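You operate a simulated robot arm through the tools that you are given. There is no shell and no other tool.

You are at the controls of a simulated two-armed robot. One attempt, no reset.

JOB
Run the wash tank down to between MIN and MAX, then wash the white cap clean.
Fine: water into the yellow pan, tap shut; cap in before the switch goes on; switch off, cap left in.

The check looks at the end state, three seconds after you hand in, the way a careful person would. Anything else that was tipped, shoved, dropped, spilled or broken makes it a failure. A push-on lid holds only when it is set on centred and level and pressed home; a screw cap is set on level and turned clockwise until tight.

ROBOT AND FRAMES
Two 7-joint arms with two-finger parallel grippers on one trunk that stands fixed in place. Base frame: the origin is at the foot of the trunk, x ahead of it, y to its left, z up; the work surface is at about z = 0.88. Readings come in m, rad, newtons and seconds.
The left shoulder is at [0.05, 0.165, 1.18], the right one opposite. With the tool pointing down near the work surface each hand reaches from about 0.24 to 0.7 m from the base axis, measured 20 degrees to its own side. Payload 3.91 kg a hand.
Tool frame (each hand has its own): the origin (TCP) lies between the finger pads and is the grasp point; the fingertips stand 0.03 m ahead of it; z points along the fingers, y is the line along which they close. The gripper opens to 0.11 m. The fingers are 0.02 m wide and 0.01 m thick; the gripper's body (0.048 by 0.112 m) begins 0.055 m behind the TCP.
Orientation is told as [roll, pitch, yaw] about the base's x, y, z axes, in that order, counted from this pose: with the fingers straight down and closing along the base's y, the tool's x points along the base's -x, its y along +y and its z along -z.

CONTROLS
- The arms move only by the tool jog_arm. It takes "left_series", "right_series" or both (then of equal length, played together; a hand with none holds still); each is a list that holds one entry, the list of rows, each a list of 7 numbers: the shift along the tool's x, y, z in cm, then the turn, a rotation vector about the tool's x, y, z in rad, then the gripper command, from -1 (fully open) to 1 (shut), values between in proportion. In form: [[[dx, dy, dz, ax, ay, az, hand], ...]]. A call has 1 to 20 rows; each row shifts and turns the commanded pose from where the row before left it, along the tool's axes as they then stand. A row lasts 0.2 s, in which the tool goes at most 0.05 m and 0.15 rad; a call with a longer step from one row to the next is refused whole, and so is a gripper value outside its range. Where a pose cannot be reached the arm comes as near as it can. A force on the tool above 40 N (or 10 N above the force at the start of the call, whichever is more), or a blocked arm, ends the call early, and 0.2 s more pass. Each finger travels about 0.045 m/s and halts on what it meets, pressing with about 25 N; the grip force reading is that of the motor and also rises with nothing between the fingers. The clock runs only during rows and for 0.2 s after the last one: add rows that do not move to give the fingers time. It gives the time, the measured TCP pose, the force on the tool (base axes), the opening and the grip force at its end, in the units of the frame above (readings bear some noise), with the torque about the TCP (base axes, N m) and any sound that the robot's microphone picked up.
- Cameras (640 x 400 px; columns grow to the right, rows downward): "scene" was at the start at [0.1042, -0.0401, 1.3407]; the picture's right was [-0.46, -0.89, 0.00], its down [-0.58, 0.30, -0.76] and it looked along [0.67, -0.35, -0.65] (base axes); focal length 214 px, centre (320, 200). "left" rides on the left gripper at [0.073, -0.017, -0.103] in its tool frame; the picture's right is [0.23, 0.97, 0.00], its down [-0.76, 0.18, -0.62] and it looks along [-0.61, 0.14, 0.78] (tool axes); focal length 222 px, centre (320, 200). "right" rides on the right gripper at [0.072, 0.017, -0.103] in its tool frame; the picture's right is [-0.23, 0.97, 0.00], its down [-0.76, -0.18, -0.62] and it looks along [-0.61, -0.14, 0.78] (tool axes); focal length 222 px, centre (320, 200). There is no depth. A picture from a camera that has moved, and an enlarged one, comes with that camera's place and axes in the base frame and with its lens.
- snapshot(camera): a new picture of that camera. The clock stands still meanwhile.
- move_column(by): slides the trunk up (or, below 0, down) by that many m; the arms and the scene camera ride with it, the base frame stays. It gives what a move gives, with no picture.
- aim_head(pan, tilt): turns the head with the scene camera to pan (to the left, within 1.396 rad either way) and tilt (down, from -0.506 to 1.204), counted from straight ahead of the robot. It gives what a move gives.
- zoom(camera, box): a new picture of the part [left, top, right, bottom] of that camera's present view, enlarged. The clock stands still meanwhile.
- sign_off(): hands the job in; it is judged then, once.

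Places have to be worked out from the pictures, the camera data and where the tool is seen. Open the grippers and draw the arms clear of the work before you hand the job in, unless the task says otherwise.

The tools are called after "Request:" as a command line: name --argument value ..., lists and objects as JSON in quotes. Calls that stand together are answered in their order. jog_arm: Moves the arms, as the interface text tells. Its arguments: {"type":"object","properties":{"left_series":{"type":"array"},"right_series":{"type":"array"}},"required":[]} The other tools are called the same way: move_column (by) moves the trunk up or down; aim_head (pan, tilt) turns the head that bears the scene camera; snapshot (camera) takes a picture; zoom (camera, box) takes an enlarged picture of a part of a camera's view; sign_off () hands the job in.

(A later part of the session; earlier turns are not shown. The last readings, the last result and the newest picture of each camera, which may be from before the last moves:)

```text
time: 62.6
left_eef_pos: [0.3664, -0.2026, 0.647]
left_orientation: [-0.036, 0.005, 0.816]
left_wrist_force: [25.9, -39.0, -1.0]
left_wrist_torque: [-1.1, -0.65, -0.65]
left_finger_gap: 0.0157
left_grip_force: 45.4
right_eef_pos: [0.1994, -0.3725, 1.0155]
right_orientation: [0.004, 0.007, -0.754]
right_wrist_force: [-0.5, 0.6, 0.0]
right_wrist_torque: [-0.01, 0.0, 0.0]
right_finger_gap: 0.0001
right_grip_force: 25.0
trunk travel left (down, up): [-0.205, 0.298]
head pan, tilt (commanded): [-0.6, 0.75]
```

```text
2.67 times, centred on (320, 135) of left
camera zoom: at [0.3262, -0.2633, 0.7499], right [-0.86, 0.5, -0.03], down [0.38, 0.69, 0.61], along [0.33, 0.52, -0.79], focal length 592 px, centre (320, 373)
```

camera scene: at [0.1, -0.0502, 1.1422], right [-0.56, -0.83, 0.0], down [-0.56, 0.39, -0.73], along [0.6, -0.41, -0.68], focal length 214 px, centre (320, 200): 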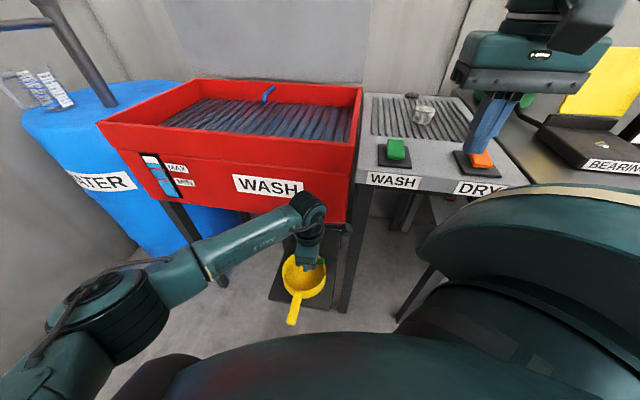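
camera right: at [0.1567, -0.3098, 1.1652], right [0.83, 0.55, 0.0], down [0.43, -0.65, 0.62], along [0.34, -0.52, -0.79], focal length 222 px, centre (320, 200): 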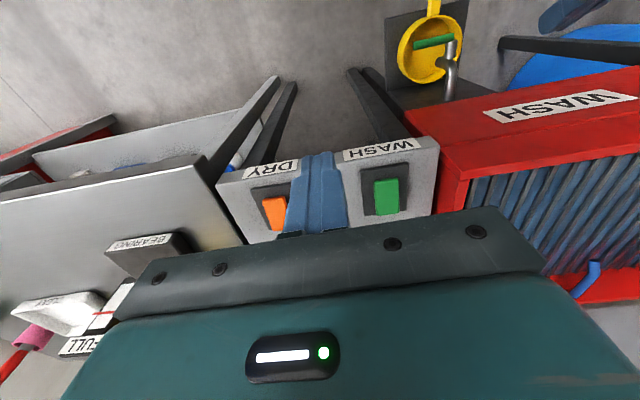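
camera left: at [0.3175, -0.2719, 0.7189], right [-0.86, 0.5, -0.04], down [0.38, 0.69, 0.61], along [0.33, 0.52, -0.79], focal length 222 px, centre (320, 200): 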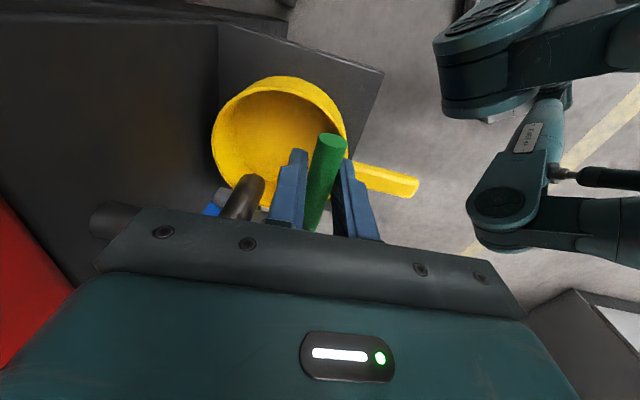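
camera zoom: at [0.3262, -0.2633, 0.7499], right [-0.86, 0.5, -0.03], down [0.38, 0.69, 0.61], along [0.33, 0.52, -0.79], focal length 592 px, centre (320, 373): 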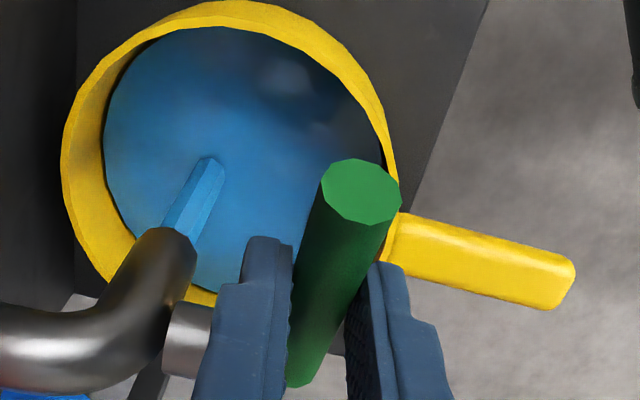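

Level is just reaching the MAX line at 62.6 s. I'll run about 20 s more to bring it well between the lines, watching the pan partway.

Request:
jog_arm --left_series '[[[0, 0, 0, 0, 0, 0, 1], [0, 0, 0, 0, 0, 0, 1], [0, 0, 0, 0, 0, 0, 1], [0, 0, 0, 0, 0, 0, 1], [0, 0, 0, 0, 0, 0, 1], [0, 0, 0, 0, 0, 0, 1], [0, 0, 0, 0, 0, 0, 1], [0, 0, 0, 0, 0, 0, 1], [0, 0, 0, 0, 0, 0, 1], [0, 0, 0, 0, 0, 0, 1], [0, 0, 0, 0, 0, 0, 1], [0, 0, 0, 0, 0, 0, 1], [0, 0, 0, 0, 0, 0, 1], [0, 0, 0, 0, 0, 0, 1], [0, 0, 0, 0, 0, 0, 1], [0, 0, 0, 0, 0, 0, 1], [0, 0, 0, 0, 0, 0, 1], [0, 0, 0, 0, 0, 0, 1], [0, 0, 0, 0, 0, 0, 1], [0, 0, 0, 0, 0, 0, 1]]]'

Request:
jog_arm --left_series '[[[0, 0, 0, 0, 0, 0, 1], [0, 0, 0, 0, 0, 0, 1], [0, 0, 0, 0, 0, 0, 1], [0, 0, 0, 0, 0, 0, 1], [0, 0, 0, 0, 0, 0, 1], [0, 0, 0, 0, 0, 0, 1], [0, 0, 0, 0, 0, 0, 1], [0, 0, 0, 0, 0, 0, 1], [0, 0, 0, 0, 0, 0, 1], [0, 0, 0, 0, 0, 0, 1], [0, 0, 0, 0, 0, 0, 1], [0, 0, 0, 0, 0, 0, 1], [0, 0, 0, 0, 0, 0, 1], [0, 0, 0, 0, 0, 0, 1], [0, 0, 0, 0, 0, 0, 1], [0, 0, 0, 0, 0, 0, 1], [0, 0, 0, 0, 0, 0, 1], [0, 0, 0, 0, 0, 0, 1], [0, 0, 0, 0, 0, 0, 1], [0, 0, 0, 0, 0, 0, 1]]]'

Request:
zoom --camera "left" --box '[200, 60, 440, 210]'

Request:
jog_arm --left_series '[[[0, 0, 0, 0, 0, 0, 1], [0, 0, 0, 0, 0, 0, 1], [0, 0, 0, 0, 0, 0, 1], [0, 0, 0, 0, 0, 0, 1], [0, 0, 0, 0, 0, 0, 1], [0, 0, 0, 0, 0, 0, 1], [0, 0, 0, 0, 0, 0, 1], [0, 0, 0, 0, 0, 0, 1], [0, 0, 0, 0, 0, 0, 1], [0, 0, 0, 0, 0, 0, 1], [0, 0, 0, 0, 0, 0, 1], [0, 0, 0, 0, 0, 0, 1], [0, 0, 0, 0, 0, 0, 1], [0, 0, 0, 0, 0, 0, 1], [0, 0, 0, 0, 0, 0, 1], [0, 0, 0, 0, 0, 0, 1], [0, 0, 0, 0, 0, 0, 1], [0, 0, 0, 0, 0, 0, 1], [0, 0, 0, 0, 0, 0, 1], [0, 0, 0, 0, 0, 0, 1]]]'

Request:
jog_arm --left_series '[[[0, 0, 0, 0, 0, 0, 1], [0, 0, 0, 0, 0, 0, 1], [0, 0, 0, 0, 0, 0, 1], [0, 0, 0, 0, 0, 0, 1], [0, 0, 0, 0, 0, 0, 1], [0, 0, 0, 0, 0, 0, 1], [0, 0, 0, 0, 0, 0, 1], [0, 0, 0, 0, 0, 0, 1], [0, 0, 0, 0, 0, 0, 1], [0, 0, 0, 0, 0, 0, 1], [0, 0, 0, 0, 0, 0, 1], [0, 0, 0, 0, 0, 0, 1], [0, 0, 0, 0, 0, 0, 1], [0, 0, 0, 0, 0, 0, 1], [0, 0, 0, 0, 0, 0, 1], [0, 0, 0, 0, 0, 0, 1], [0, 0, 0, 0, 0, 0, 1], [0, 0, 0, 0, 0, 0, 1], [0, 0, 0, 0, 0, 0, 1], [0, 0, 0, 0, 0, 0, 1]]]'

Request:
zoom --camera "scene" --box '[130, 145, 200, 205]'

Request:
zoom --camera "left" --box '[200, 60, 440, 210]'

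```text
time: 66.8
left_eef_pos: [0.3651, -0.2009, 0.6463]
left_orientation: [-0.036, 0.004, 0.816]
left_wrist_force: [27.4, -38.5, -0.1]
left_wrist_torque: [-1.05, -0.68, -0.62]
left_finger_gap: 0.0156
left_grip_force: 45.4
right_eef_pos: [0.1982, -0.3717, 1.0151]
right_orientation: [0.005, 0.008, -0.755]
right_wrist_force: [0.1, 0.1, 0.3]
right_wrist_torque: [-0.01, 0.02, 0.0]
right_finger_gap: 0.0002
right_grip_force: 25.2
trunk travel left (down, up): [-0.205, 0.298]
head pan, tilt (commanded): [-0.6, 0.75]
```

```text
time: 71.0
left_eef_pos: [0.3651, -0.2022, 0.6467]
left_orientation: [-0.037, 0.005, 0.815]
left_wrist_force: [27.7, -37.6, 1.1]
left_wrist_torque: [-1.04, -0.64, -0.64]
left_finger_gap: 0.0155
left_grip_force: 45.2
right_eef_pos: [0.1991, -0.3722, 1.0161]
right_orientation: [0.006, 0.006, -0.754]
right_wrist_force: [0.5, -0.5, 0.6]
right_wrist_torque: [0.0, 0.0, -0.02]
right_finger_gap: 0.0001
right_grip_force: 25.1
trunk travel left (down, up): [-0.205, 0.298]
head pan, tilt (commanded): [-0.6, 0.75]
```

```text
2.67 times, centred on (320, 135) of left
camera zoom: at [0.3263, -0.2633, 0.7499], right [-0.86, 0.5, -0.03], down [0.38, 0.69, 0.61], along [0.33, 0.52, -0.79], focal length 592 px, centre (320, 373)
```

zoom: 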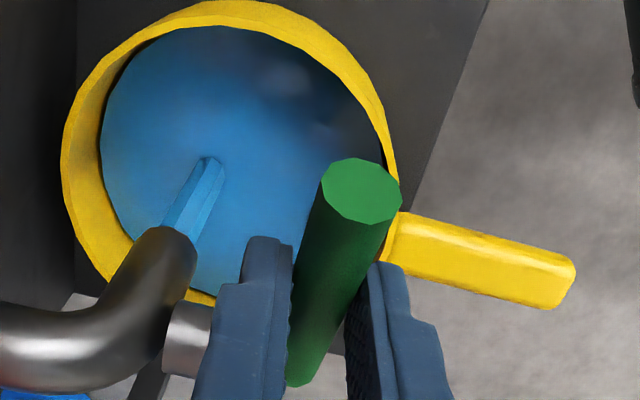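

```text
time: 75.2
left_eef_pos: [0.3635, -0.2023, 0.6475]
left_orientation: [-0.036, 0.006, 0.815]
left_wrist_force: [28.4, -37.0, 0.9]
left_wrist_torque: [-1.07, -0.7, -0.63]
left_finger_gap: 0.0156
left_grip_force: 45.1
right_eef_pos: [0.1981, -0.3722, 1.0146]
right_orientation: [0.004, 0.008, -0.754]
right_wrist_force: [0.0, -1.0, -0.2]
right_wrist_torque: [-0.02, -0.01, -0.01]
right_finger_gap: 0.0001
right_grip_force: 25.0
trunk travel left (down, up): [-0.205, 0.298]
head pan, tilt (commanded): [-0.6, 0.75]
```

```text
time: 79.4
left_eef_pos: [0.3659, -0.2019, 0.6472]
left_orientation: [-0.036, 0.007, 0.816]
left_wrist_force: [27.0, -37.8, 1.1]
left_wrist_torque: [-1.02, -0.68, -0.65]
left_finger_gap: 0.0157
left_grip_force: 44.9
right_eef_pos: [0.1984, -0.3726, 1.0158]
right_orientation: [0.003, 0.009, -0.754]
right_wrist_force: [-0.4, 0.1, 0.0]
right_wrist_torque: [-0.01, -0.02, 0.01]
right_finger_gap: 0.0
right_grip_force: 25.1
trunk travel left (down, up): [-0.205, 0.298]
head pan, tilt (commanded): [-0.6, 0.75]
```

```text
6.67 times, centred on (165, 175) of scene
camera zoom: at [0.099, -0.0495, 1.1424], right [-0.56, -0.83, 0.0], down [-0.56, 0.39, -0.73], along [0.6, -0.41, -0.68], focal length 1430 px, centre (1353, 367)
```

zoom: 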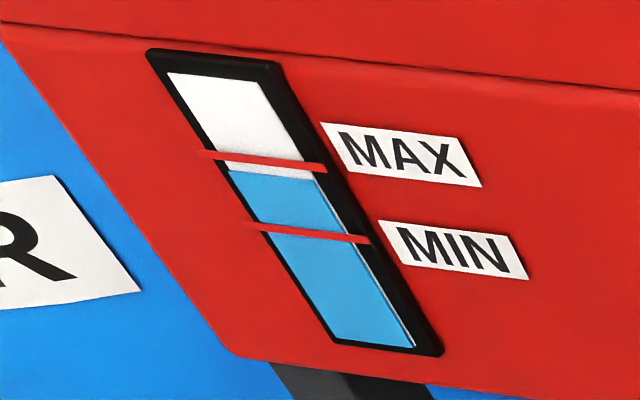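

```text
2.67 times, centred on (320, 135) of left
camera zoom: at [0.3264, -0.2632, 0.75], right [-0.86, 0.5, -0.03], down [0.38, 0.69, 0.61], along [0.33, 0.52, -0.79], focal length 592 px, centre (320, 373)
```

zoom: 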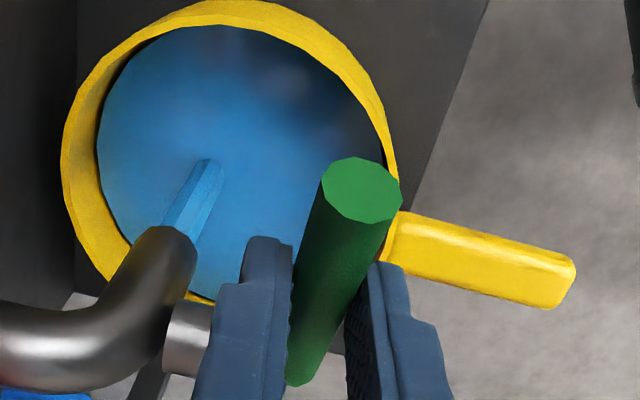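

Level is now about a quarter of the way from MAX to MIN. I'll run roughly 12 s more toward the middle before shutting.

Request:
jog_arm --left_series '[[[0, 0, 0, 0, 0, 0, 1], [0, 0, 0, 0, 0, 0, 1], [0, 0, 0, 0, 0, 0, 1], [0, 0, 0, 0, 0, 0, 1], [0, 0, 0, 0, 0, 0, 1], [0, 0, 0, 0, 0, 0, 1], [0, 0, 0, 0, 0, 0, 1], [0, 0, 0, 0, 0, 0, 1], [0, 0, 0, 0, 0, 0, 1], [0, 0, 0, 0, 0, 0, 1], [0, 0, 0, 0, 0, 0, 1], [0, 0, 0, 0, 0, 0, 1], [0, 0, 0, 0, 0, 0, 1], [0, 0, 0, 0, 0, 0, 1], [0, 0, 0, 0, 0, 0, 1], [0, 0, 0, 0, 0, 0, 1], [0, 0, 0, 0, 0, 0, 1], [0, 0, 0, 0, 0, 0, 1], [0, 0, 0, 0, 0, 0, 1], [0, 0, 0, 0, 0, 0, 1]]]'

Request:
jog_arm --left_series '[[[0, 0, 0, 0, 0, 0, 1], [0, 0, 0, 0, 0, 0, 1], [0, 0, 0, 0, 0, 0, 1], [0, 0, 0, 0, 0, 0, 1], [0, 0, 0, 0, 0, 0, 1], [0, 0, 0, 0, 0, 0, 1], [0, 0, 0, 0, 0, 0, 1], [0, 0, 0, 0, 0, 0, 1], [0, 0, 0, 0, 0, 0, 1], [0, 0, 0, 0, 0, 0, 1], [0, 0, 0, 0, 0, 0, 1], [0, 0, 0, 0, 0, 0, 1], [0, 0, 0, 0, 0, 0, 1], [0, 0, 0, 0, 0, 0, 1], [0, 0, 0, 0, 0, 0, 1], [0, 0, 0, 0, 0, 0, 1], [0, 0, 0, 0, 0, 0, 1], [0, 0, 0, 0, 0, 0, 1], [0, 0, 0, 0, 0, 0, 1], [0, 0, 0, 0, 0, 0, 1]]]'

Request:
jog_arm --left_series '[[[0, 0, 0, 0, 0, 0, 1], [0, 0, 0, 0, 0, 0, 1], [0, 0, 0, 0, 0, 0, 1], [0, 0, 0, 0, 0, 0, 1], [0, 0, 0, 0, 0, 0, 1], [0, 0, 0, 0, 0, 0, 1], [0, 0, 0, 0, 0, 0, 1], [0, 0, 0, 0, 0, 0, 1], [0, 0, 0, 0, 0, 0, 1], [0, 0, 0, 0, 0, 0, 1], [0, 0, 0, 0, 0, 0, 1], [0, 0, 0, 0, 0, 0, 1]]]'

Request:
zoom --camera "scene" --box '[130, 145, 200, 205]'

Request:
zoom --camera "left" --box '[200, 60, 440, 210]'

Request:
zoom --camera "right" --box '[340, 0, 500, 100]'

```text
time: 83.6
left_eef_pos: [0.3654, -0.2025, 0.6469]
left_orientation: [-0.035, 0.003, 0.816]
left_wrist_force: [26.8, -36.7, 0.2]
left_wrist_torque: [-1.02, -0.69, -0.65]
left_finger_gap: 0.0158
left_grip_force: 44.7
right_eef_pos: [0.1981, -0.3724, 1.0155]
right_orientation: [0.003, 0.008, -0.753]
right_wrist_force: [1.0, 0.2, 0.1]
right_wrist_torque: [0.0, 0.0, 0.0]
right_finger_gap: 0.0
right_grip_force: 25.8
trunk travel left (down, up): [-0.205, 0.298]
head pan, tilt (commanded): [-0.6, 0.75]
```

```text
time: 87.8
left_eef_pos: [0.3664, -0.2014, 0.6469]
left_orientation: [-0.036, 0.005, 0.815]
left_wrist_force: [28.3, -36.8, 1.4]
left_wrist_torque: [-0.98, -0.71, -0.62]
left_finger_gap: 0.0157
left_grip_force: 45.0
right_eef_pos: [0.1991, -0.3721, 1.0147]
right_orientation: [0.004, 0.008, -0.754]
right_wrist_force: [1.0, 0.2, 0.7]
right_wrist_torque: [0.01, 0.01, 0.01]
right_finger_gap: 0.0
right_grip_force: 25.0
trunk travel left (down, up): [-0.205, 0.298]
head pan, tilt (commanded): [-0.6, 0.75]
```

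```text
time: 90.4
left_eef_pos: [0.3662, -0.2009, 0.6469]
left_orientation: [-0.037, 0.003, 0.815]
left_wrist_force: [28.5, -35.3, 0.3]
left_wrist_torque: [-0.95, -0.73, -0.63]
left_finger_gap: 0.0155
left_grip_force: 44.5
right_eef_pos: [0.1989, -0.3722, 1.0157]
right_orientation: [0.002, 0.007, -0.753]
right_wrist_force: [-0.4, 0.2, 0.6]
right_wrist_torque: [0.0, 0.0, 0.02]
right_finger_gap: 0.0001
right_grip_force: 24.9
trunk travel left (down, up): [-0.205, 0.298]
head pan, tilt (commanded): [-0.6, 0.75]
```

```text
6.67 times, centred on (165, 175) of scene
camera zoom: at [0.099, -0.0494, 1.1424], right [-0.56, -0.83, 0.0], down [-0.56, 0.39, -0.73], along [0.6, -0.41, -0.68], focal length 1430 px, centre (1353, 367)
```

zoom: 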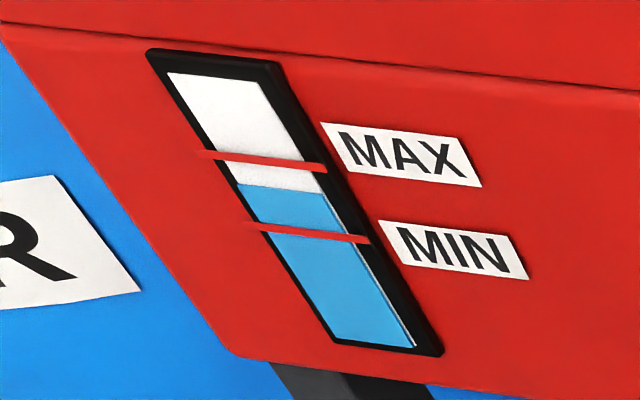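

```text
2.67 times, centred on (320, 135) of left
camera zoom: at [0.3264, -0.2631, 0.75], right [-0.86, 0.5, -0.03], down [0.38, 0.69, 0.61], along [0.33, 0.52, -0.79], focal length 592 px, centre (320, 373)
```

zoom: 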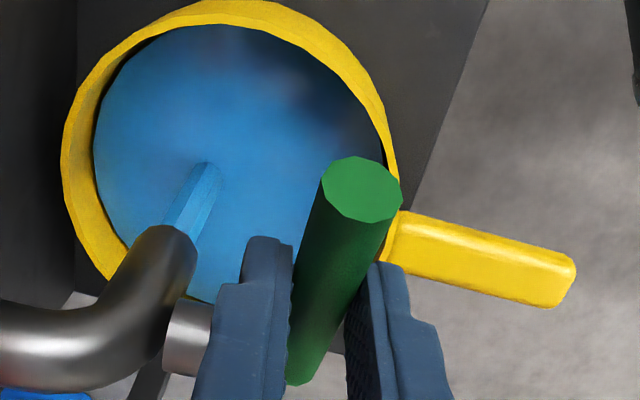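

```text
4.00 times, centred on (420, 50) of right
camera zoom: at [0.1579, -0.3114, 1.1193], right [0.83, 0.55, 0.0], down [0.44, -0.66, 0.62], along [0.34, -0.51, -0.79], focal length 888 px, centre (-80, 800)
```

zoom: 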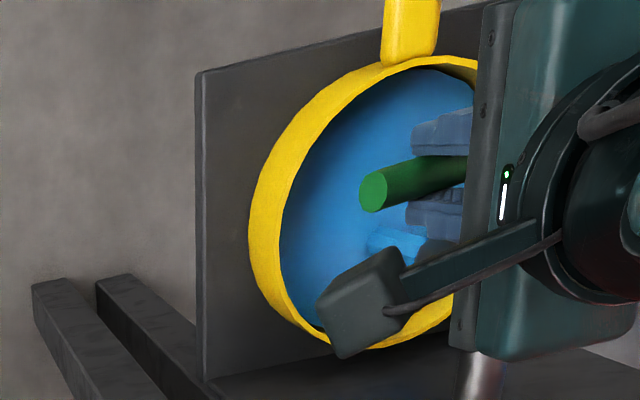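

The level is about midway between MAX and MIN. I'll bring the lever back down along its arc to the stop to shut the tap.

Request:
jog_arm --left_series '[[[0.6, 0, 0.95, 0, 0, 0, 1], [0.5, 0, 1.05, 0, 0, 0, 1], [0.25, 0, 1.1, 0, 0, 0, 1], [0, 0, 0.3, 0, 0, 0, 1]]]'

Request:
zoom --camera "left" --box '[200, 60, 440, 210]'

Request:
zoom --camera "right" --box '[340, 0, 500, 100]'

```text
time: 91.4
left_eef_pos: [0.3611, -0.2073, 0.6152]
left_orientation: [-0.041, -0.009, 0.814]
left_wrist_force: [38.1, -25.3, 26.3]
left_wrist_torque: [0.6, -1.06, -0.8]
left_finger_gap: 0.016
left_grip_force: 44.5
right_eef_pos: [0.1961, -0.3707, 1.0164]
right_orientation: [0.003, 0.005, -0.755]
right_wrist_force: [0.3, 0.3, 0.1]
right_wrist_torque: [0.02, -0.01, 0.01]
right_finger_gap: 0.0001
right_grip_force: 25.1
trunk travel left (down, up): [-0.205, 0.298]
head pan, tilt (commanded): [-0.6, 0.75]
```

```text
2.67 times, centred on (320, 135) of left
camera zoom: at [0.3195, -0.27, 0.7179], right [-0.86, 0.5, -0.04], down [0.37, 0.69, 0.62], along [0.34, 0.52, -0.78], focal length 592 px, centre (320, 373)
```

zoom: 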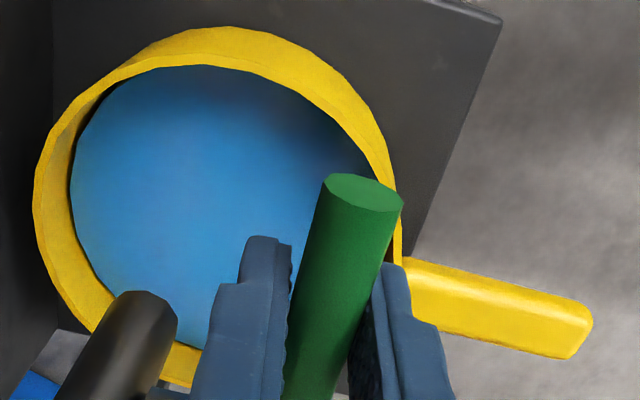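

```text
4.00 times, centred on (420, 50) of right
camera zoom: at [0.1569, -0.3103, 1.12], right [0.83, 0.55, 0.0], down [0.43, -0.65, 0.62], along [0.34, -0.51, -0.79], focal length 888 px, centre (-80, 800)
```

zoom: 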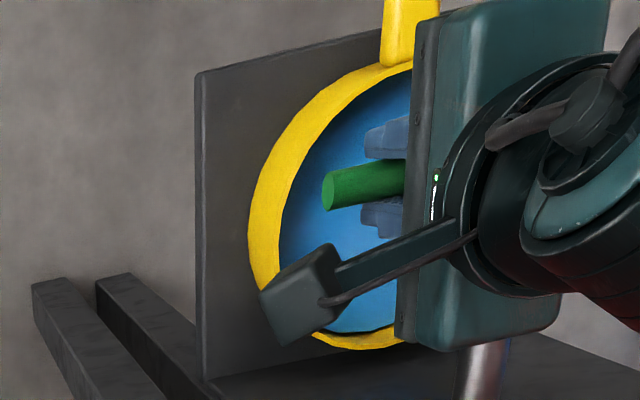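

No stream remains and the lever is back at its stop (the hand presses up-reaction 26 N). I'll open the fingers and lift straight up off the lever.

Request:
jog_arm --left_series '[[[0, 0, 0, 0, 0, 0, 0.2], [0, 0, 0, 0, 0, 0, -0.2], [0, 0, 0, 0, 0, 0, -0.4], [0, 0, 0, 0, 0, 0, -0.4]]]'

Request:
snapshot --camera "left"

```text
time: 92.4
left_eef_pos: [0.3536, -0.2072, 0.6114]
left_orientation: [-0.021, 0.0, 0.817]
left_wrist_force: [0.4, -0.4, 1.1]
left_wrist_torque: [-0.04, 0.02, 0.02]
left_finger_gap: 0.0771
left_grip_force: 0.0
right_eef_pos: [0.1968, -0.3714, 1.016]
right_orientation: [0.001, 0.003, -0.754]
right_wrist_force: [-0.5, 0.1, 0.0]
right_wrist_torque: [-0.03, 0.02, 0.0]
right_finger_gap: 0.0
right_grip_force: 24.5
trunk travel left (down, up): [-0.205, 0.298]
head pan, tilt (commanded): [-0.6, 0.75]
```

```text
taken
camera left: at [0.3154, -0.2688, 0.7142], right [-0.86, 0.5, -0.02], down [0.38, 0.69, 0.62], along [0.32, 0.53, -0.78], focal length 222 px, centre (320, 200)
```

left: 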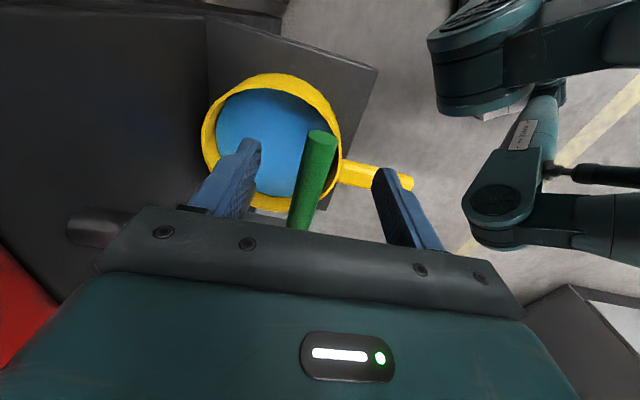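

The fingers are clear around the lever with no load. I'll lift straight up, then draw back toward me and check that the tap is dry.

Request:
jog_arm --left_series '[[[0, 0, -3.5, 0, 0, 0, -0.4], [0, 0, -3.5, 0, 0, 0, -0.4], [0, 1, -4, 0, 0, 0, -0.4], [0, 2, -4, 0, 0, 0, -0.4], [0, 2, -4, 0, 0, 0, -0.4], [0, 2, -4, 0, 0, 0, -0.4], [-3, 2, -2, 0, 0, 0, -0.4], [-3, 2, 0, 0, 0, 0.14, -0.4], [-3, 2, 0, 0, 0, 0.14, -0.4], [0, 0, 0, 0, 0, 0.14, -0.4]]]'

Request:
snapshot --camera "scene"

Request:
zoom --camera "right" --box '[340, 0, 500, 100]'

Request:
zoom --camera "scene" --box '[130, 145, 200, 205]'

```text
time: 94.6
left_eef_pos: [0.3214, -0.0506, 0.8619]
left_orientation: [-0.021, -0.012, 0.393]
left_wrist_force: [1.5, -0.2, 0.1]
left_wrist_torque: [0.0, -0.02, -0.01]
left_finger_gap: 0.0768
left_grip_force: 0.0
right_eef_pos: [0.1969, -0.3713, 1.0163]
right_orientation: [0.003, 0.002, -0.754]
right_wrist_force: [-0.6, 0.5, -0.1]
right_wrist_torque: [0.01, -0.03, 0.0]
right_finger_gap: 0.0001
right_grip_force: 25.4
trunk travel left (down, up): [-0.205, 0.298]
head pan, tilt (commanded): [-0.6, 0.75]
```

```text
taken
camera scene: at [0.0978, -0.0476, 1.1426], right [-0.56, -0.83, 0.0], down [-0.56, 0.39, -0.73], along [0.6, -0.41, -0.68], focal length 214 px, centre (320, 200)
```

scene: 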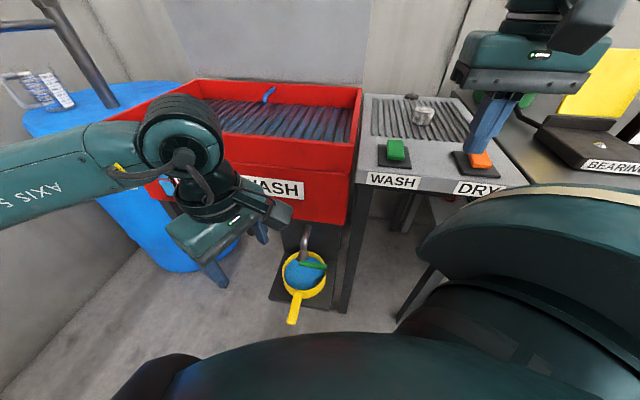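

```text
4.00 times, centred on (420, 50) of right
camera zoom: at [0.1567, -0.3096, 1.1202], right [0.83, 0.55, 0.0], down [0.43, -0.65, 0.62], along [0.34, -0.52, -0.79], focal length 888 px, centre (-80, 800)
```

zoom: 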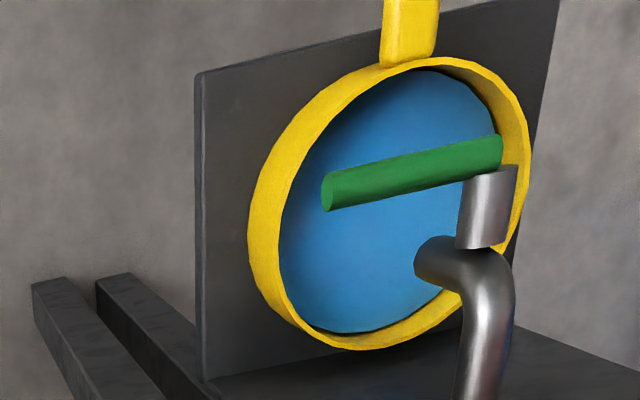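

```text
6.67 times, centred on (165, 175) of scene
camera zoom: at [0.0978, -0.0476, 1.1426], right [-0.56, -0.83, 0.0], down [-0.56, 0.39, -0.73], along [0.6, -0.41, -0.68], focal length 1430 px, centre (1353, 367)
```

zoom: 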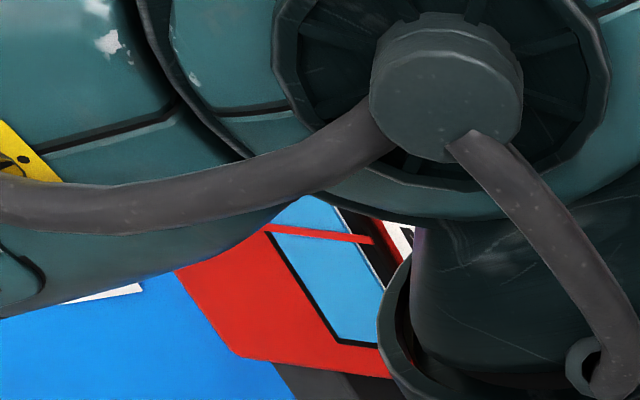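

The tap is shut and dry, with the lever back at its stop. I'll move the left hand off to the left side and raise the trunk back to working height for the cap.

Request:
jog_arm --left_series '[[[-1.6, 3.85, 0, 0, 0, 0, -0.4], [-1.6, 3.85, 0, 0, 0, 0, -0.4], [-1.6, 3.85, 0, 0, 0, 0, -0.4], [-1.6, 3.85, 0, 0, 0, 0, -0.4], [-1.6, 3.85, 0, 0, 0, 0, -0.4], [-1.6, 3.85, 0, 0, 0, 0, -0.4]]]'

Request:
move_column --by 0.195

Request:
aim_head --pan -0.8 --tilt 0.6

Request:
snapshot --camera "scene"

Request:
zoom --camera "scene" --box '[60, 230, 180, 330]'

Request:
snapshot --camera "right"

```text
time: 96.0
left_eef_pos: [0.3194, 0.1984, 0.8578]
left_orientation: [-0.018, -0.007, 0.395]
left_wrist_force: [0.5, 0.3, 0.2]
left_wrist_torque: [-0.01, 0.0, -0.01]
left_finger_gap: 0.077
left_grip_force: 0.1
right_eef_pos: [0.1966, -0.3708, 1.0159]
right_orientation: [0.001, 0.003, -0.753]
right_wrist_force: [0.0, 0.6, 0.0]
right_wrist_torque: [0.0, 0.0, -0.01]
right_finger_gap: 0.0
right_grip_force: 25.0
trunk travel left (down, up): [-0.205, 0.298]
head pan, tilt (commanded): [-0.6, 0.75]
```

```text
time: 98.1
left_eef_pos: [0.3195, 0.1984, 1.0528]
left_orientation: [-0.018, -0.009, 0.395]
left_wrist_force: [-0.4, -0.4, -0.1]
left_wrist_torque: [0.01, 0.01, 0.01]
left_finger_gap: 0.0769
left_grip_force: 0.0
right_eef_pos: [0.1983, -0.3707, 1.2111]
right_orientation: [0.001, 0.007, -0.753]
right_wrist_force: [0.4, 0.3, -0.2]
right_wrist_torque: [-0.02, 0.0, 0.0]
right_finger_gap: 0.0
right_grip_force: 25.2
trunk travel left (down, up): [-0.4, 0.103]
head pan, tilt (commanded): [-0.6, 0.75]
```

```text
time: 98.8
left_eef_pos: [0.3189, 0.1983, 1.0541]
left_orientation: [-0.018, -0.009, 0.395]
left_wrist_force: [-0.3, -0.3, -0.2]
left_wrist_torque: [-0.02, -0.02, 0.01]
left_finger_gap: 0.077
left_grip_force: 0.0
right_eef_pos: [0.1966, -0.3716, 1.2108]
right_orientation: [0.002, 0.005, -0.753]
right_wrist_force: [0.0, 0.2, -1.3]
right_wrist_torque: [-0.04, -0.02, 0.01]
right_finger_gap: 0.0
right_grip_force: 25.3
trunk travel left (down, up): [-0.4, 0.103]
head pan, tilt (commanded): [-0.799, 0.6]
```

```text
taken
camera scene: at [0.0911, -0.0643, 1.3504], right [-0.72, -0.7, 0.0], down [-0.39, 0.41, -0.82], along [0.58, -0.59, -0.57], focal length 214 px, centre (320, 200)
```

scene: 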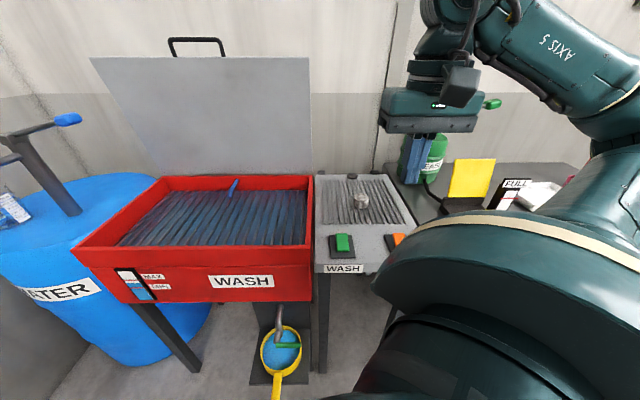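

```text
4.00 times, centred on (120, 280) of scene
camera zoom: at [0.0911, -0.0643, 1.3504], right [-0.72, -0.7, 0.0], down [-0.39, 0.41, -0.82], along [0.58, -0.59, -0.57], focal length 858 px, centre (1120, -120)
```

zoom: 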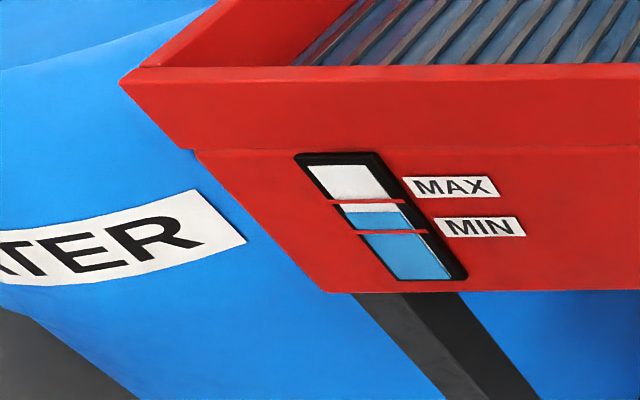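

```text
taken
camera right: at [0.1567, -0.3098, 1.3151], right [0.83, 0.55, 0.0], down [0.43, -0.65, 0.62], along [0.34, -0.52, -0.79], focal length 222 px, centre (320, 200)
```

right: 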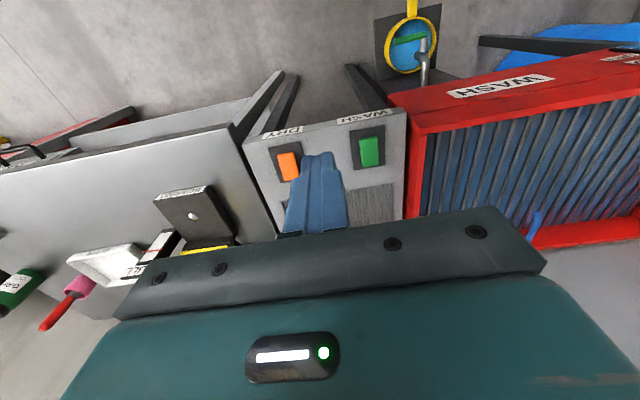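

The gauge reads cleanly between MIN and MAX. Now the cap: I'll reach the right hand out above the board with fingers open to see it from above.

Request:
jog_arm --right_series '[[[-3.6, -0.3, 0.8, 0, 0, 0, -1], [-3.6, -0.3, 0.8, 0, 0, 0, -1], [-3.6, -0.3, 0.8, 0, 0, 0, -1], [-3.6, -0.3, 0.8, 0, 0, 0, -1], [-3.6, -0.3, 0.8, 0, 0, 0, -1], [-3.6, -0.3, 0.8, 0, 0, 0, -1], [0, 0, 0, 0, 0, 0, -1]]]'

Request:
snapshot --camera "right"

Request:
zoom --camera "scene" --box '[300, 150, 440, 280]'

```text
time: 100.4
left_eef_pos: [0.319, 0.199, 1.0538]
left_orientation: [-0.02, -0.01, 0.396]
left_wrist_force: [0.8, 0.5, 0.0]
left_wrist_torque: [0.01, 0.03, 0.0]
left_finger_gap: 0.0771
left_grip_force: 0.2
right_eef_pos: [0.3417, -0.5322, 1.1611]
right_orientation: [0.004, 0.004, -0.754]
right_wrist_force: [0.1, -1.0, 0.1]
right_wrist_torque: [-0.01, 0.0, -0.04]
right_finger_gap: 0.11
right_grip_force: 0.1
trunk travel left (down, up): [-0.4, 0.103]
head pan, tilt (commanded): [-0.799, 0.6]
```

```text
taken
camera right: at [0.301, -0.4697, 1.2648], right [0.83, 0.55, 0.0], down [0.43, -0.65, 0.62], along [0.35, -0.51, -0.78], focal length 222 px, centre (320, 200)
```

right: 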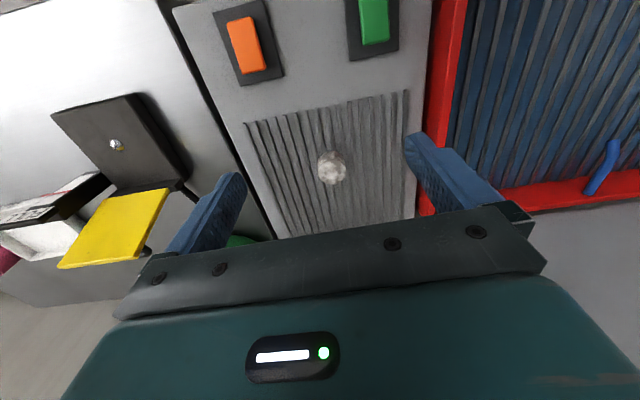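

```text
3.08 times, centred on (370, 215) of scene
camera zoom: at [0.0909, -0.0644, 1.3505], right [-0.72, -0.7, 0.0], down [-0.39, 0.41, -0.83], along [0.58, -0.59, -0.56], focal length 660 px, centre (166, 154)
```

zoom: 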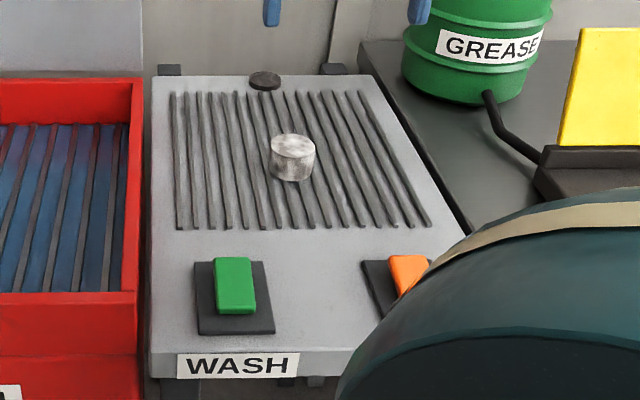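

The cap is about 5.4 cm wide, near (0.434,-0.624) with its top around z≈0.92. I'll move above it with open fingers.

Request:
jog_arm --right_series '[[[-3.25, -0.1, 2.5, 0, 0, 0, -1], [-3.25, -0.1, 2.5, 0, 0, 0, -1], [-3.25, -0.1, 2.5, 0, 0, 0, -1], [-3.25, -0.1, 2.5, 0, 0, 0, -1], [0, 0, 0, 0, 0, 0, -1]]]'

Request:
snapshot --camera "right"

Request:
zoom --camera "scene" --box '[300, 120, 440, 250]'

```text
time: 101.6
left_eef_pos: [0.3195, 0.1984, 1.0535]
left_orientation: [-0.02, -0.009, 0.396]
left_wrist_force: [0.5, -0.3, 0.2]
left_wrist_torque: [0.02, -0.01, -0.02]
left_finger_gap: 0.0771
left_grip_force: 0.1
right_eef_pos: [0.4331, -0.6228, 1.0639]
right_orientation: [0.005, 0.004, -0.754]
right_wrist_force: [0.6, -1.2, 1.0]
right_wrist_torque: [-0.02, -0.01, 0.02]
right_finger_gap: 0.1103
right_grip_force: 0.0
trunk travel left (down, up): [-0.4, 0.103]
head pan, tilt (commanded): [-0.799, 0.6]
```

```text
taken
camera right: at [0.3926, -0.5617, 1.1667], right [0.83, 0.55, 0.0], down [0.43, -0.65, 0.62], along [0.35, -0.52, -0.78], focal length 222 px, centre (320, 200)
```

right: 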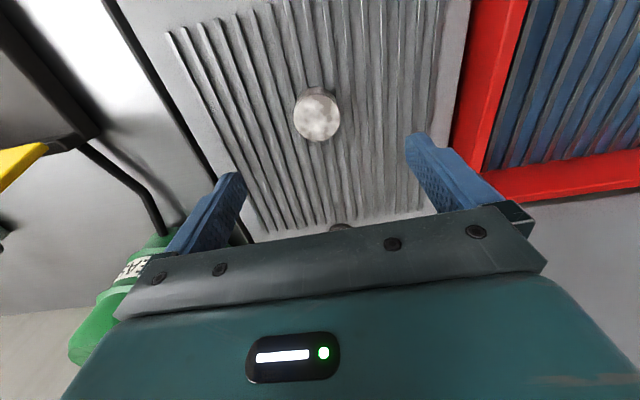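

```text
3.08 times, centred on (370, 185) of scene
camera zoom: at [0.0908, -0.0642, 1.3505], right [-0.72, -0.7, 0.0], down [-0.39, 0.4, -0.83], along [0.58, -0.59, -0.56], focal length 660 px, centre (166, 246)
```

zoom: 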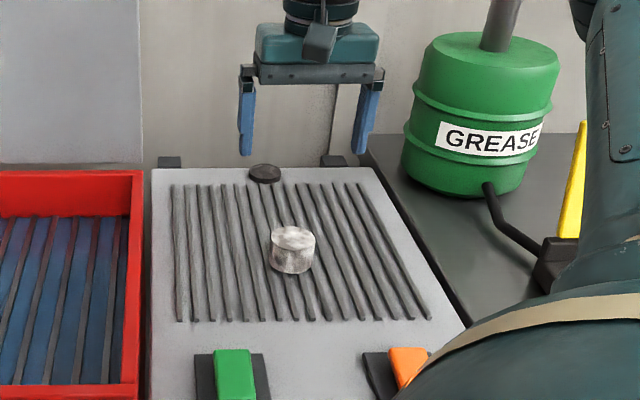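

From the right camera the cap centre is about 7.5 mm farther and 4 mm to the right of the TCP, top at z≈0.919. I'll correct and descend to z≈0.922, tips just above the ribs.

Request:
jog_arm --right_series '[[[-0.4, -0.2, 3.0, 0, 0, 0, -1], [-0.35, -0.2, 3.0, 0, 0, 0, -1], [0, 0, 3.0, 0, 0, 0, -1], [0, 0, 3.0, 0, 0, 0, -1], [0, 0, 2.2, 0, 0, 0, -1], [0, 0, 0, 0, 0, 0, -1]]]'

Request:
snapshot --camera "right"

Request:
zoom --camera "scene" --box '[300, 120, 440, 250]'

```text
time: 103.0
left_eef_pos: [0.3188, 0.199, 1.0539]
left_orientation: [-0.021, -0.009, 0.395]
left_wrist_force: [0.2, -0.4, 0.3]
left_wrist_torque: [-0.01, 0.0, 0.02]
left_finger_gap: 0.0769
left_grip_force: 0.0
right_eef_pos: [0.4386, -0.6325, 0.9192]
right_orientation: [0.002, 0.002, -0.753]
right_wrist_force: [-0.2, 0.8, 0.5]
right_wrist_torque: [0.05, 0.01, 0.01]
right_finger_gap: 0.11
right_grip_force: 0.1
trunk travel left (down, up): [-0.4, 0.103]
head pan, tilt (commanded): [-0.799, 0.6]
```

```text
taken
camera right: at [0.3971, -0.5706, 1.0233], right [0.83, 0.55, 0.0], down [0.43, -0.65, 0.62], along [0.34, -0.52, -0.78], focal length 222 px, centre (320, 200)
```

right: 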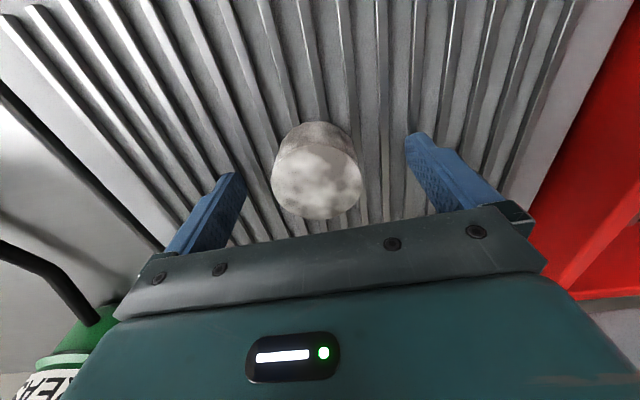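

```text
3.08 times, centred on (370, 185) of scene
camera zoom: at [0.091, -0.0643, 1.3505], right [-0.72, -0.7, 0.0], down [-0.39, 0.4, -0.83], along [0.58, -0.59, -0.56], focal length 660 px, centre (166, 246)
```

zoom: 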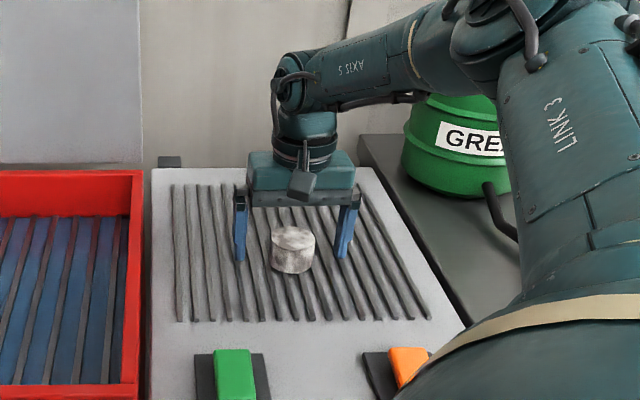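

The cap sits centred between the fingers within a few millimetres. I'll nudge 3 mm back and close on it.

Request:
jog_arm --right_series '[[[0.3, -0.1, 0, 0, 0, 0, -1], [0, 0, 0, 0, 0, 0, 0.4], [0, 0, 0, 0, 0, 0, 1], [0, 0, 0, 0, 0, 0, 1], [0, 0, 0, 0, 0, 0, 1], [0, 0, 0, 0, 0, 0, 1], [0, 0, 0, 0, 0, 0, 1], [0, 0, 0, 0, 0, 0, 1]]]'

Request:
snapshot --camera "right"

```text
time: 104.8
left_eef_pos: [0.3189, 0.198, 1.0524]
left_orientation: [-0.019, -0.009, 0.396]
left_wrist_force: [-1.2, -0.8, -0.2]
left_wrist_torque: [-0.01, -0.02, 0.02]
left_finger_gap: 0.0769
left_grip_force: 0.0
right_eef_pos: [0.4368, -0.6304, 0.9193]
right_orientation: [0.001, 0.003, -0.755]
right_wrist_force: [-0.4, -0.2, 1.5]
right_wrist_torque: [-0.03, 0.01, 0.02]
right_finger_gap: 0.0504
right_grip_force: 24.9
trunk travel left (down, up): [-0.4, 0.103]
head pan, tilt (commanded): [-0.799, 0.6]
```

```text
taken
camera right: at [0.3944, -0.5693, 1.0231], right [0.83, 0.55, 0.0], down [0.43, -0.65, 0.62], along [0.34, -0.52, -0.78], focal length 222 px, centre (320, 200)
```

right: 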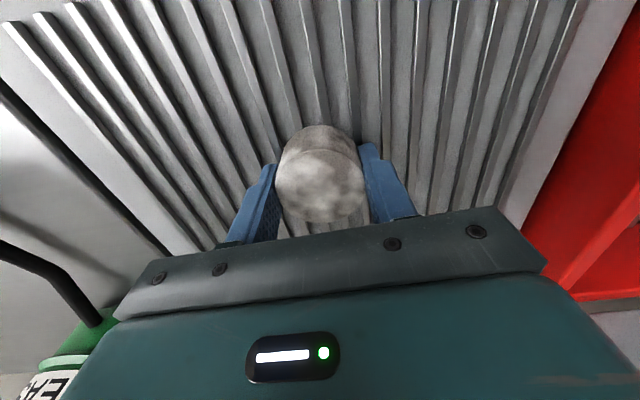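

Cap is gripped (gap 50 mm). I'll lift it straight up and take a closer look at the blue nozzle in the tank to decide where to set the cap.

Request:
jog_arm --right_series '[[[0, 0, -3, 0, 0, 0, 1], [0, 0, -3, 0, 0, 0, 1], [0, 0, -3, 0, 0, 0, 1], [0, 0, -3, 0, 0, 0, 1], [0, 0, -2, 0, 0, 0, 1], [0, 0, 0, 0, 0, 0, 1]]]'

Request:
zoom --camera "scene" --box '[190, 160, 310, 250]'

Request:
zoom --camera "scene" --box '[300, 90, 440, 220]'

Request:
snapshot --camera "right"

```text
time: 106.2
left_eef_pos: [0.3201, 0.198, 1.0523]
left_orientation: [-0.019, -0.008, 0.397]
left_wrist_force: [0.2, -0.1, -0.8]
left_wrist_torque: [-0.02, -0.01, 0.02]
left_finger_gap: 0.0767
left_grip_force: 0.1
right_eef_pos: [0.4348, -0.6277, 1.0584]
right_orientation: [0.001, 0.004, -0.754]
right_wrist_force: [0.0, -0.6, -0.7]
right_wrist_torque: [-0.02, -0.04, -0.01]
right_finger_gap: 0.0505
right_grip_force: 24.6
trunk travel left (down, up): [-0.4, 0.103]
head pan, tilt (commanded): [-0.799, 0.6]
```

```text
4.44 times, centred on (250, 205) of scene
camera zoom: at [0.0911, -0.0645, 1.3505], right [-0.72, -0.7, 0.0], down [-0.39, 0.41, -0.82], along [0.58, -0.59, -0.57], focal length 953 px, centre (631, 178)
```

zoom: 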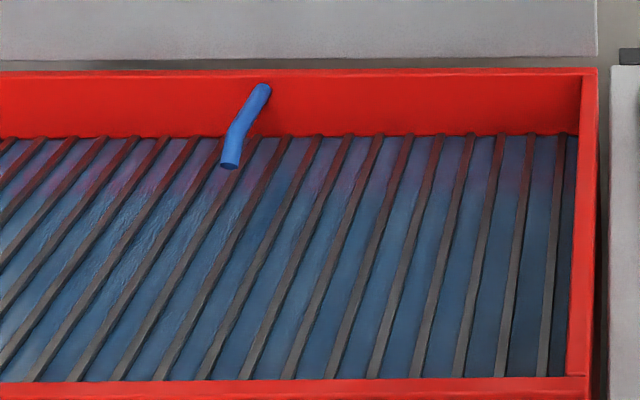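

```text
3.08 times, centred on (370, 155) of scene
camera zoom: at [0.0911, -0.0645, 1.3505], right [-0.72, -0.7, 0.0], down [-0.39, 0.41, -0.82], along [0.58, -0.59, -0.57], focal length 660 px, centre (166, 338)
```

zoom: 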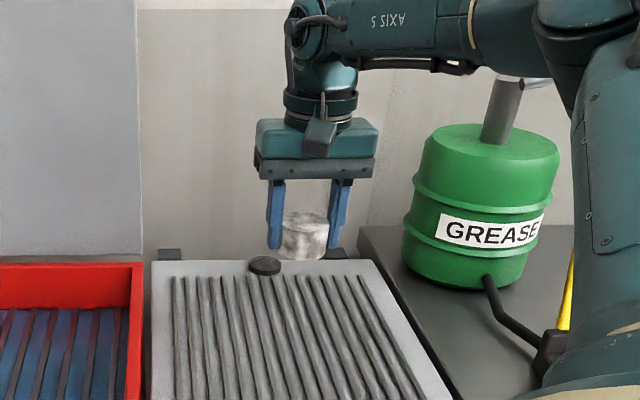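

```text
taken
camera right: at [0.3949, -0.5656, 1.1625], right [0.83, 0.55, 0.0], down [0.43, -0.65, 0.62], along [0.34, -0.52, -0.79], focal length 222 px, centre (320, 200)
```

right: 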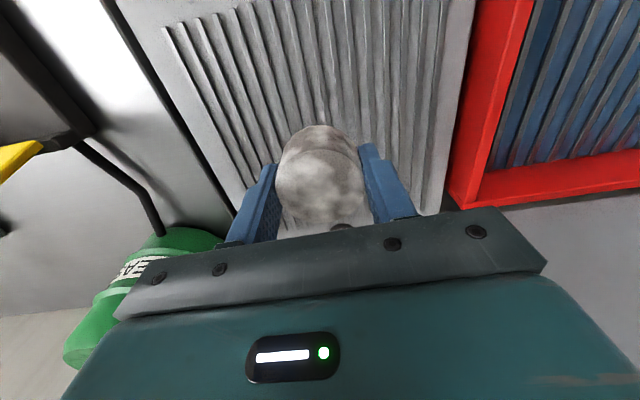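

The nozzle tip hangs at roughly n≈0.83 (into the tank) l≈0.34, just above a barred grid at z≈0.865; the right arm reaches only partway toward it. I'll carry the cap over the tank at height, toward the middle, and then look at the bars.

Request:
jog_arm --right_series '[[[0.9, 4.0, 0, 0, 0, 0, 1], [0.9, 4.0, 0, 0, 0, 0, 1], [0.9, 4.0, 0, 0, 0, 0, 1], [0.9, 4.0, 0, 0, 0, 0, 1], [0.9, 4.0, 0, 0, 0, 0, 1], [0.9, 4.0, 0, 0, 0, 0, 1], [0.9, 4.0, 0, 0, 0, 0, 1], [0.9, 4.0, 0, 0, 0, 0, 1], [0.9, 4.0, 0, 0, 0, 0, 1], [0, 0, 0, 0, 0, 0, 1]]]'

Request:
snapshot --camera "right"

Request:
snapshot --camera "scene"

```text
time: 108.4
left_eef_pos: [0.3198, 0.1972, 1.0535]
left_orientation: [-0.02, -0.008, 0.397]
left_wrist_force: [-0.3, -0.2, -0.3]
left_wrist_torque: [-0.01, -0.02, -0.01]
left_finger_gap: 0.077
left_grip_force: 0.0
right_eef_pos: [0.5927, -0.3181, 1.0629]
right_orientation: [0.003, 0.003, -0.754]
right_wrist_force: [0.6, -0.9, 0.2]
right_wrist_torque: [-0.01, -0.01, 0.02]
right_finger_gap: 0.0505
right_grip_force: 25.4
right hand out of reach, approached as far as the arm can: row 9
trunk travel left (down, up): [-0.4, 0.103]
head pan, tilt (commanded): [-0.799, 0.6]
```

```text
taken
camera right: at [0.5519, -0.256, 1.1665], right [0.83, 0.55, 0.0], down [0.43, -0.65, 0.62], along [0.34, -0.52, -0.78], focal length 222 px, centre (320, 200)
```

right: 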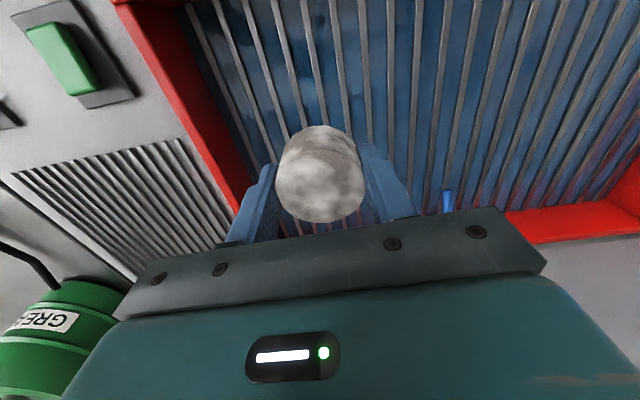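

```text
taken
camera scene: at [0.0912, -0.0645, 1.3504], right [-0.72, -0.7, 0.0], down [-0.39, 0.41, -0.82], along [0.58, -0.59, -0.57], focal length 214 px, centre (320, 200)
```

scene: 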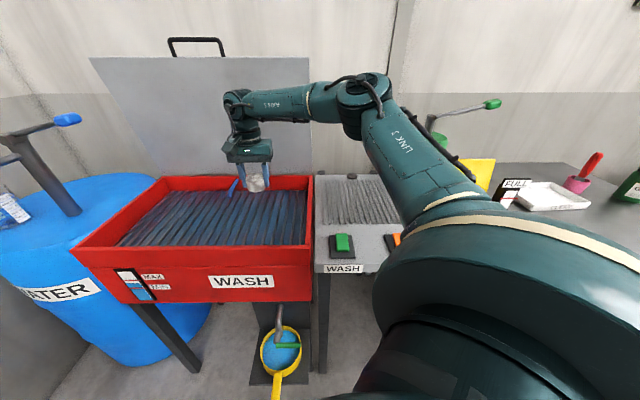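

The cap is over the grid at about n=0.65, l=0.176. I'll zoom to see where the bars lie under it so it stands across two of them.

Request:
zoom --camera "right" --box '[220, 20, 460, 170]'

Request:
zoom --camera "scene" --box '[200, 120, 310, 250]'

```text
2.67 times, centred on (340, 95) of right
camera zoom: at [0.5519, -0.256, 1.1665], right [0.83, 0.55, 0.0], down [0.43, -0.65, 0.62], along [0.34, -0.52, -0.78], focal length 592 px, centre (267, 480)
```

zoom: 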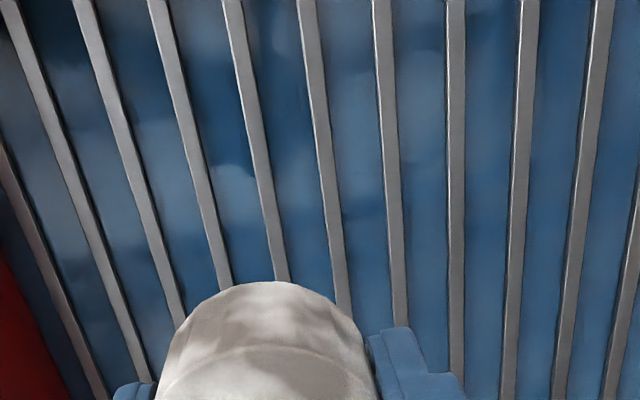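

```text
3.08 times, centred on (255, 185) of scene
camera zoom: at [0.0912, -0.0645, 1.3504], right [-0.72, -0.7, 0.0], down [-0.39, 0.41, -0.82], along [0.58, -0.59, -0.57], focal length 660 px, centre (520, 246)
```

zoom: 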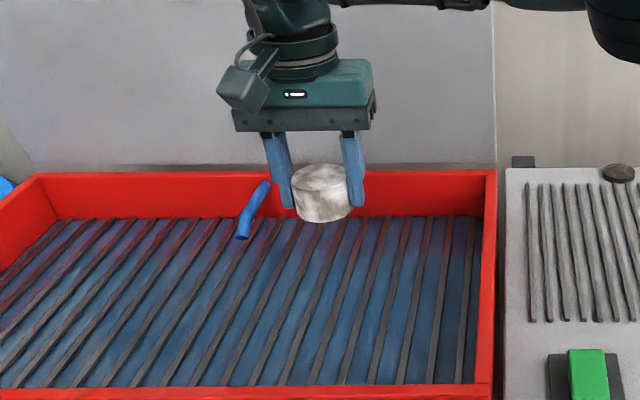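

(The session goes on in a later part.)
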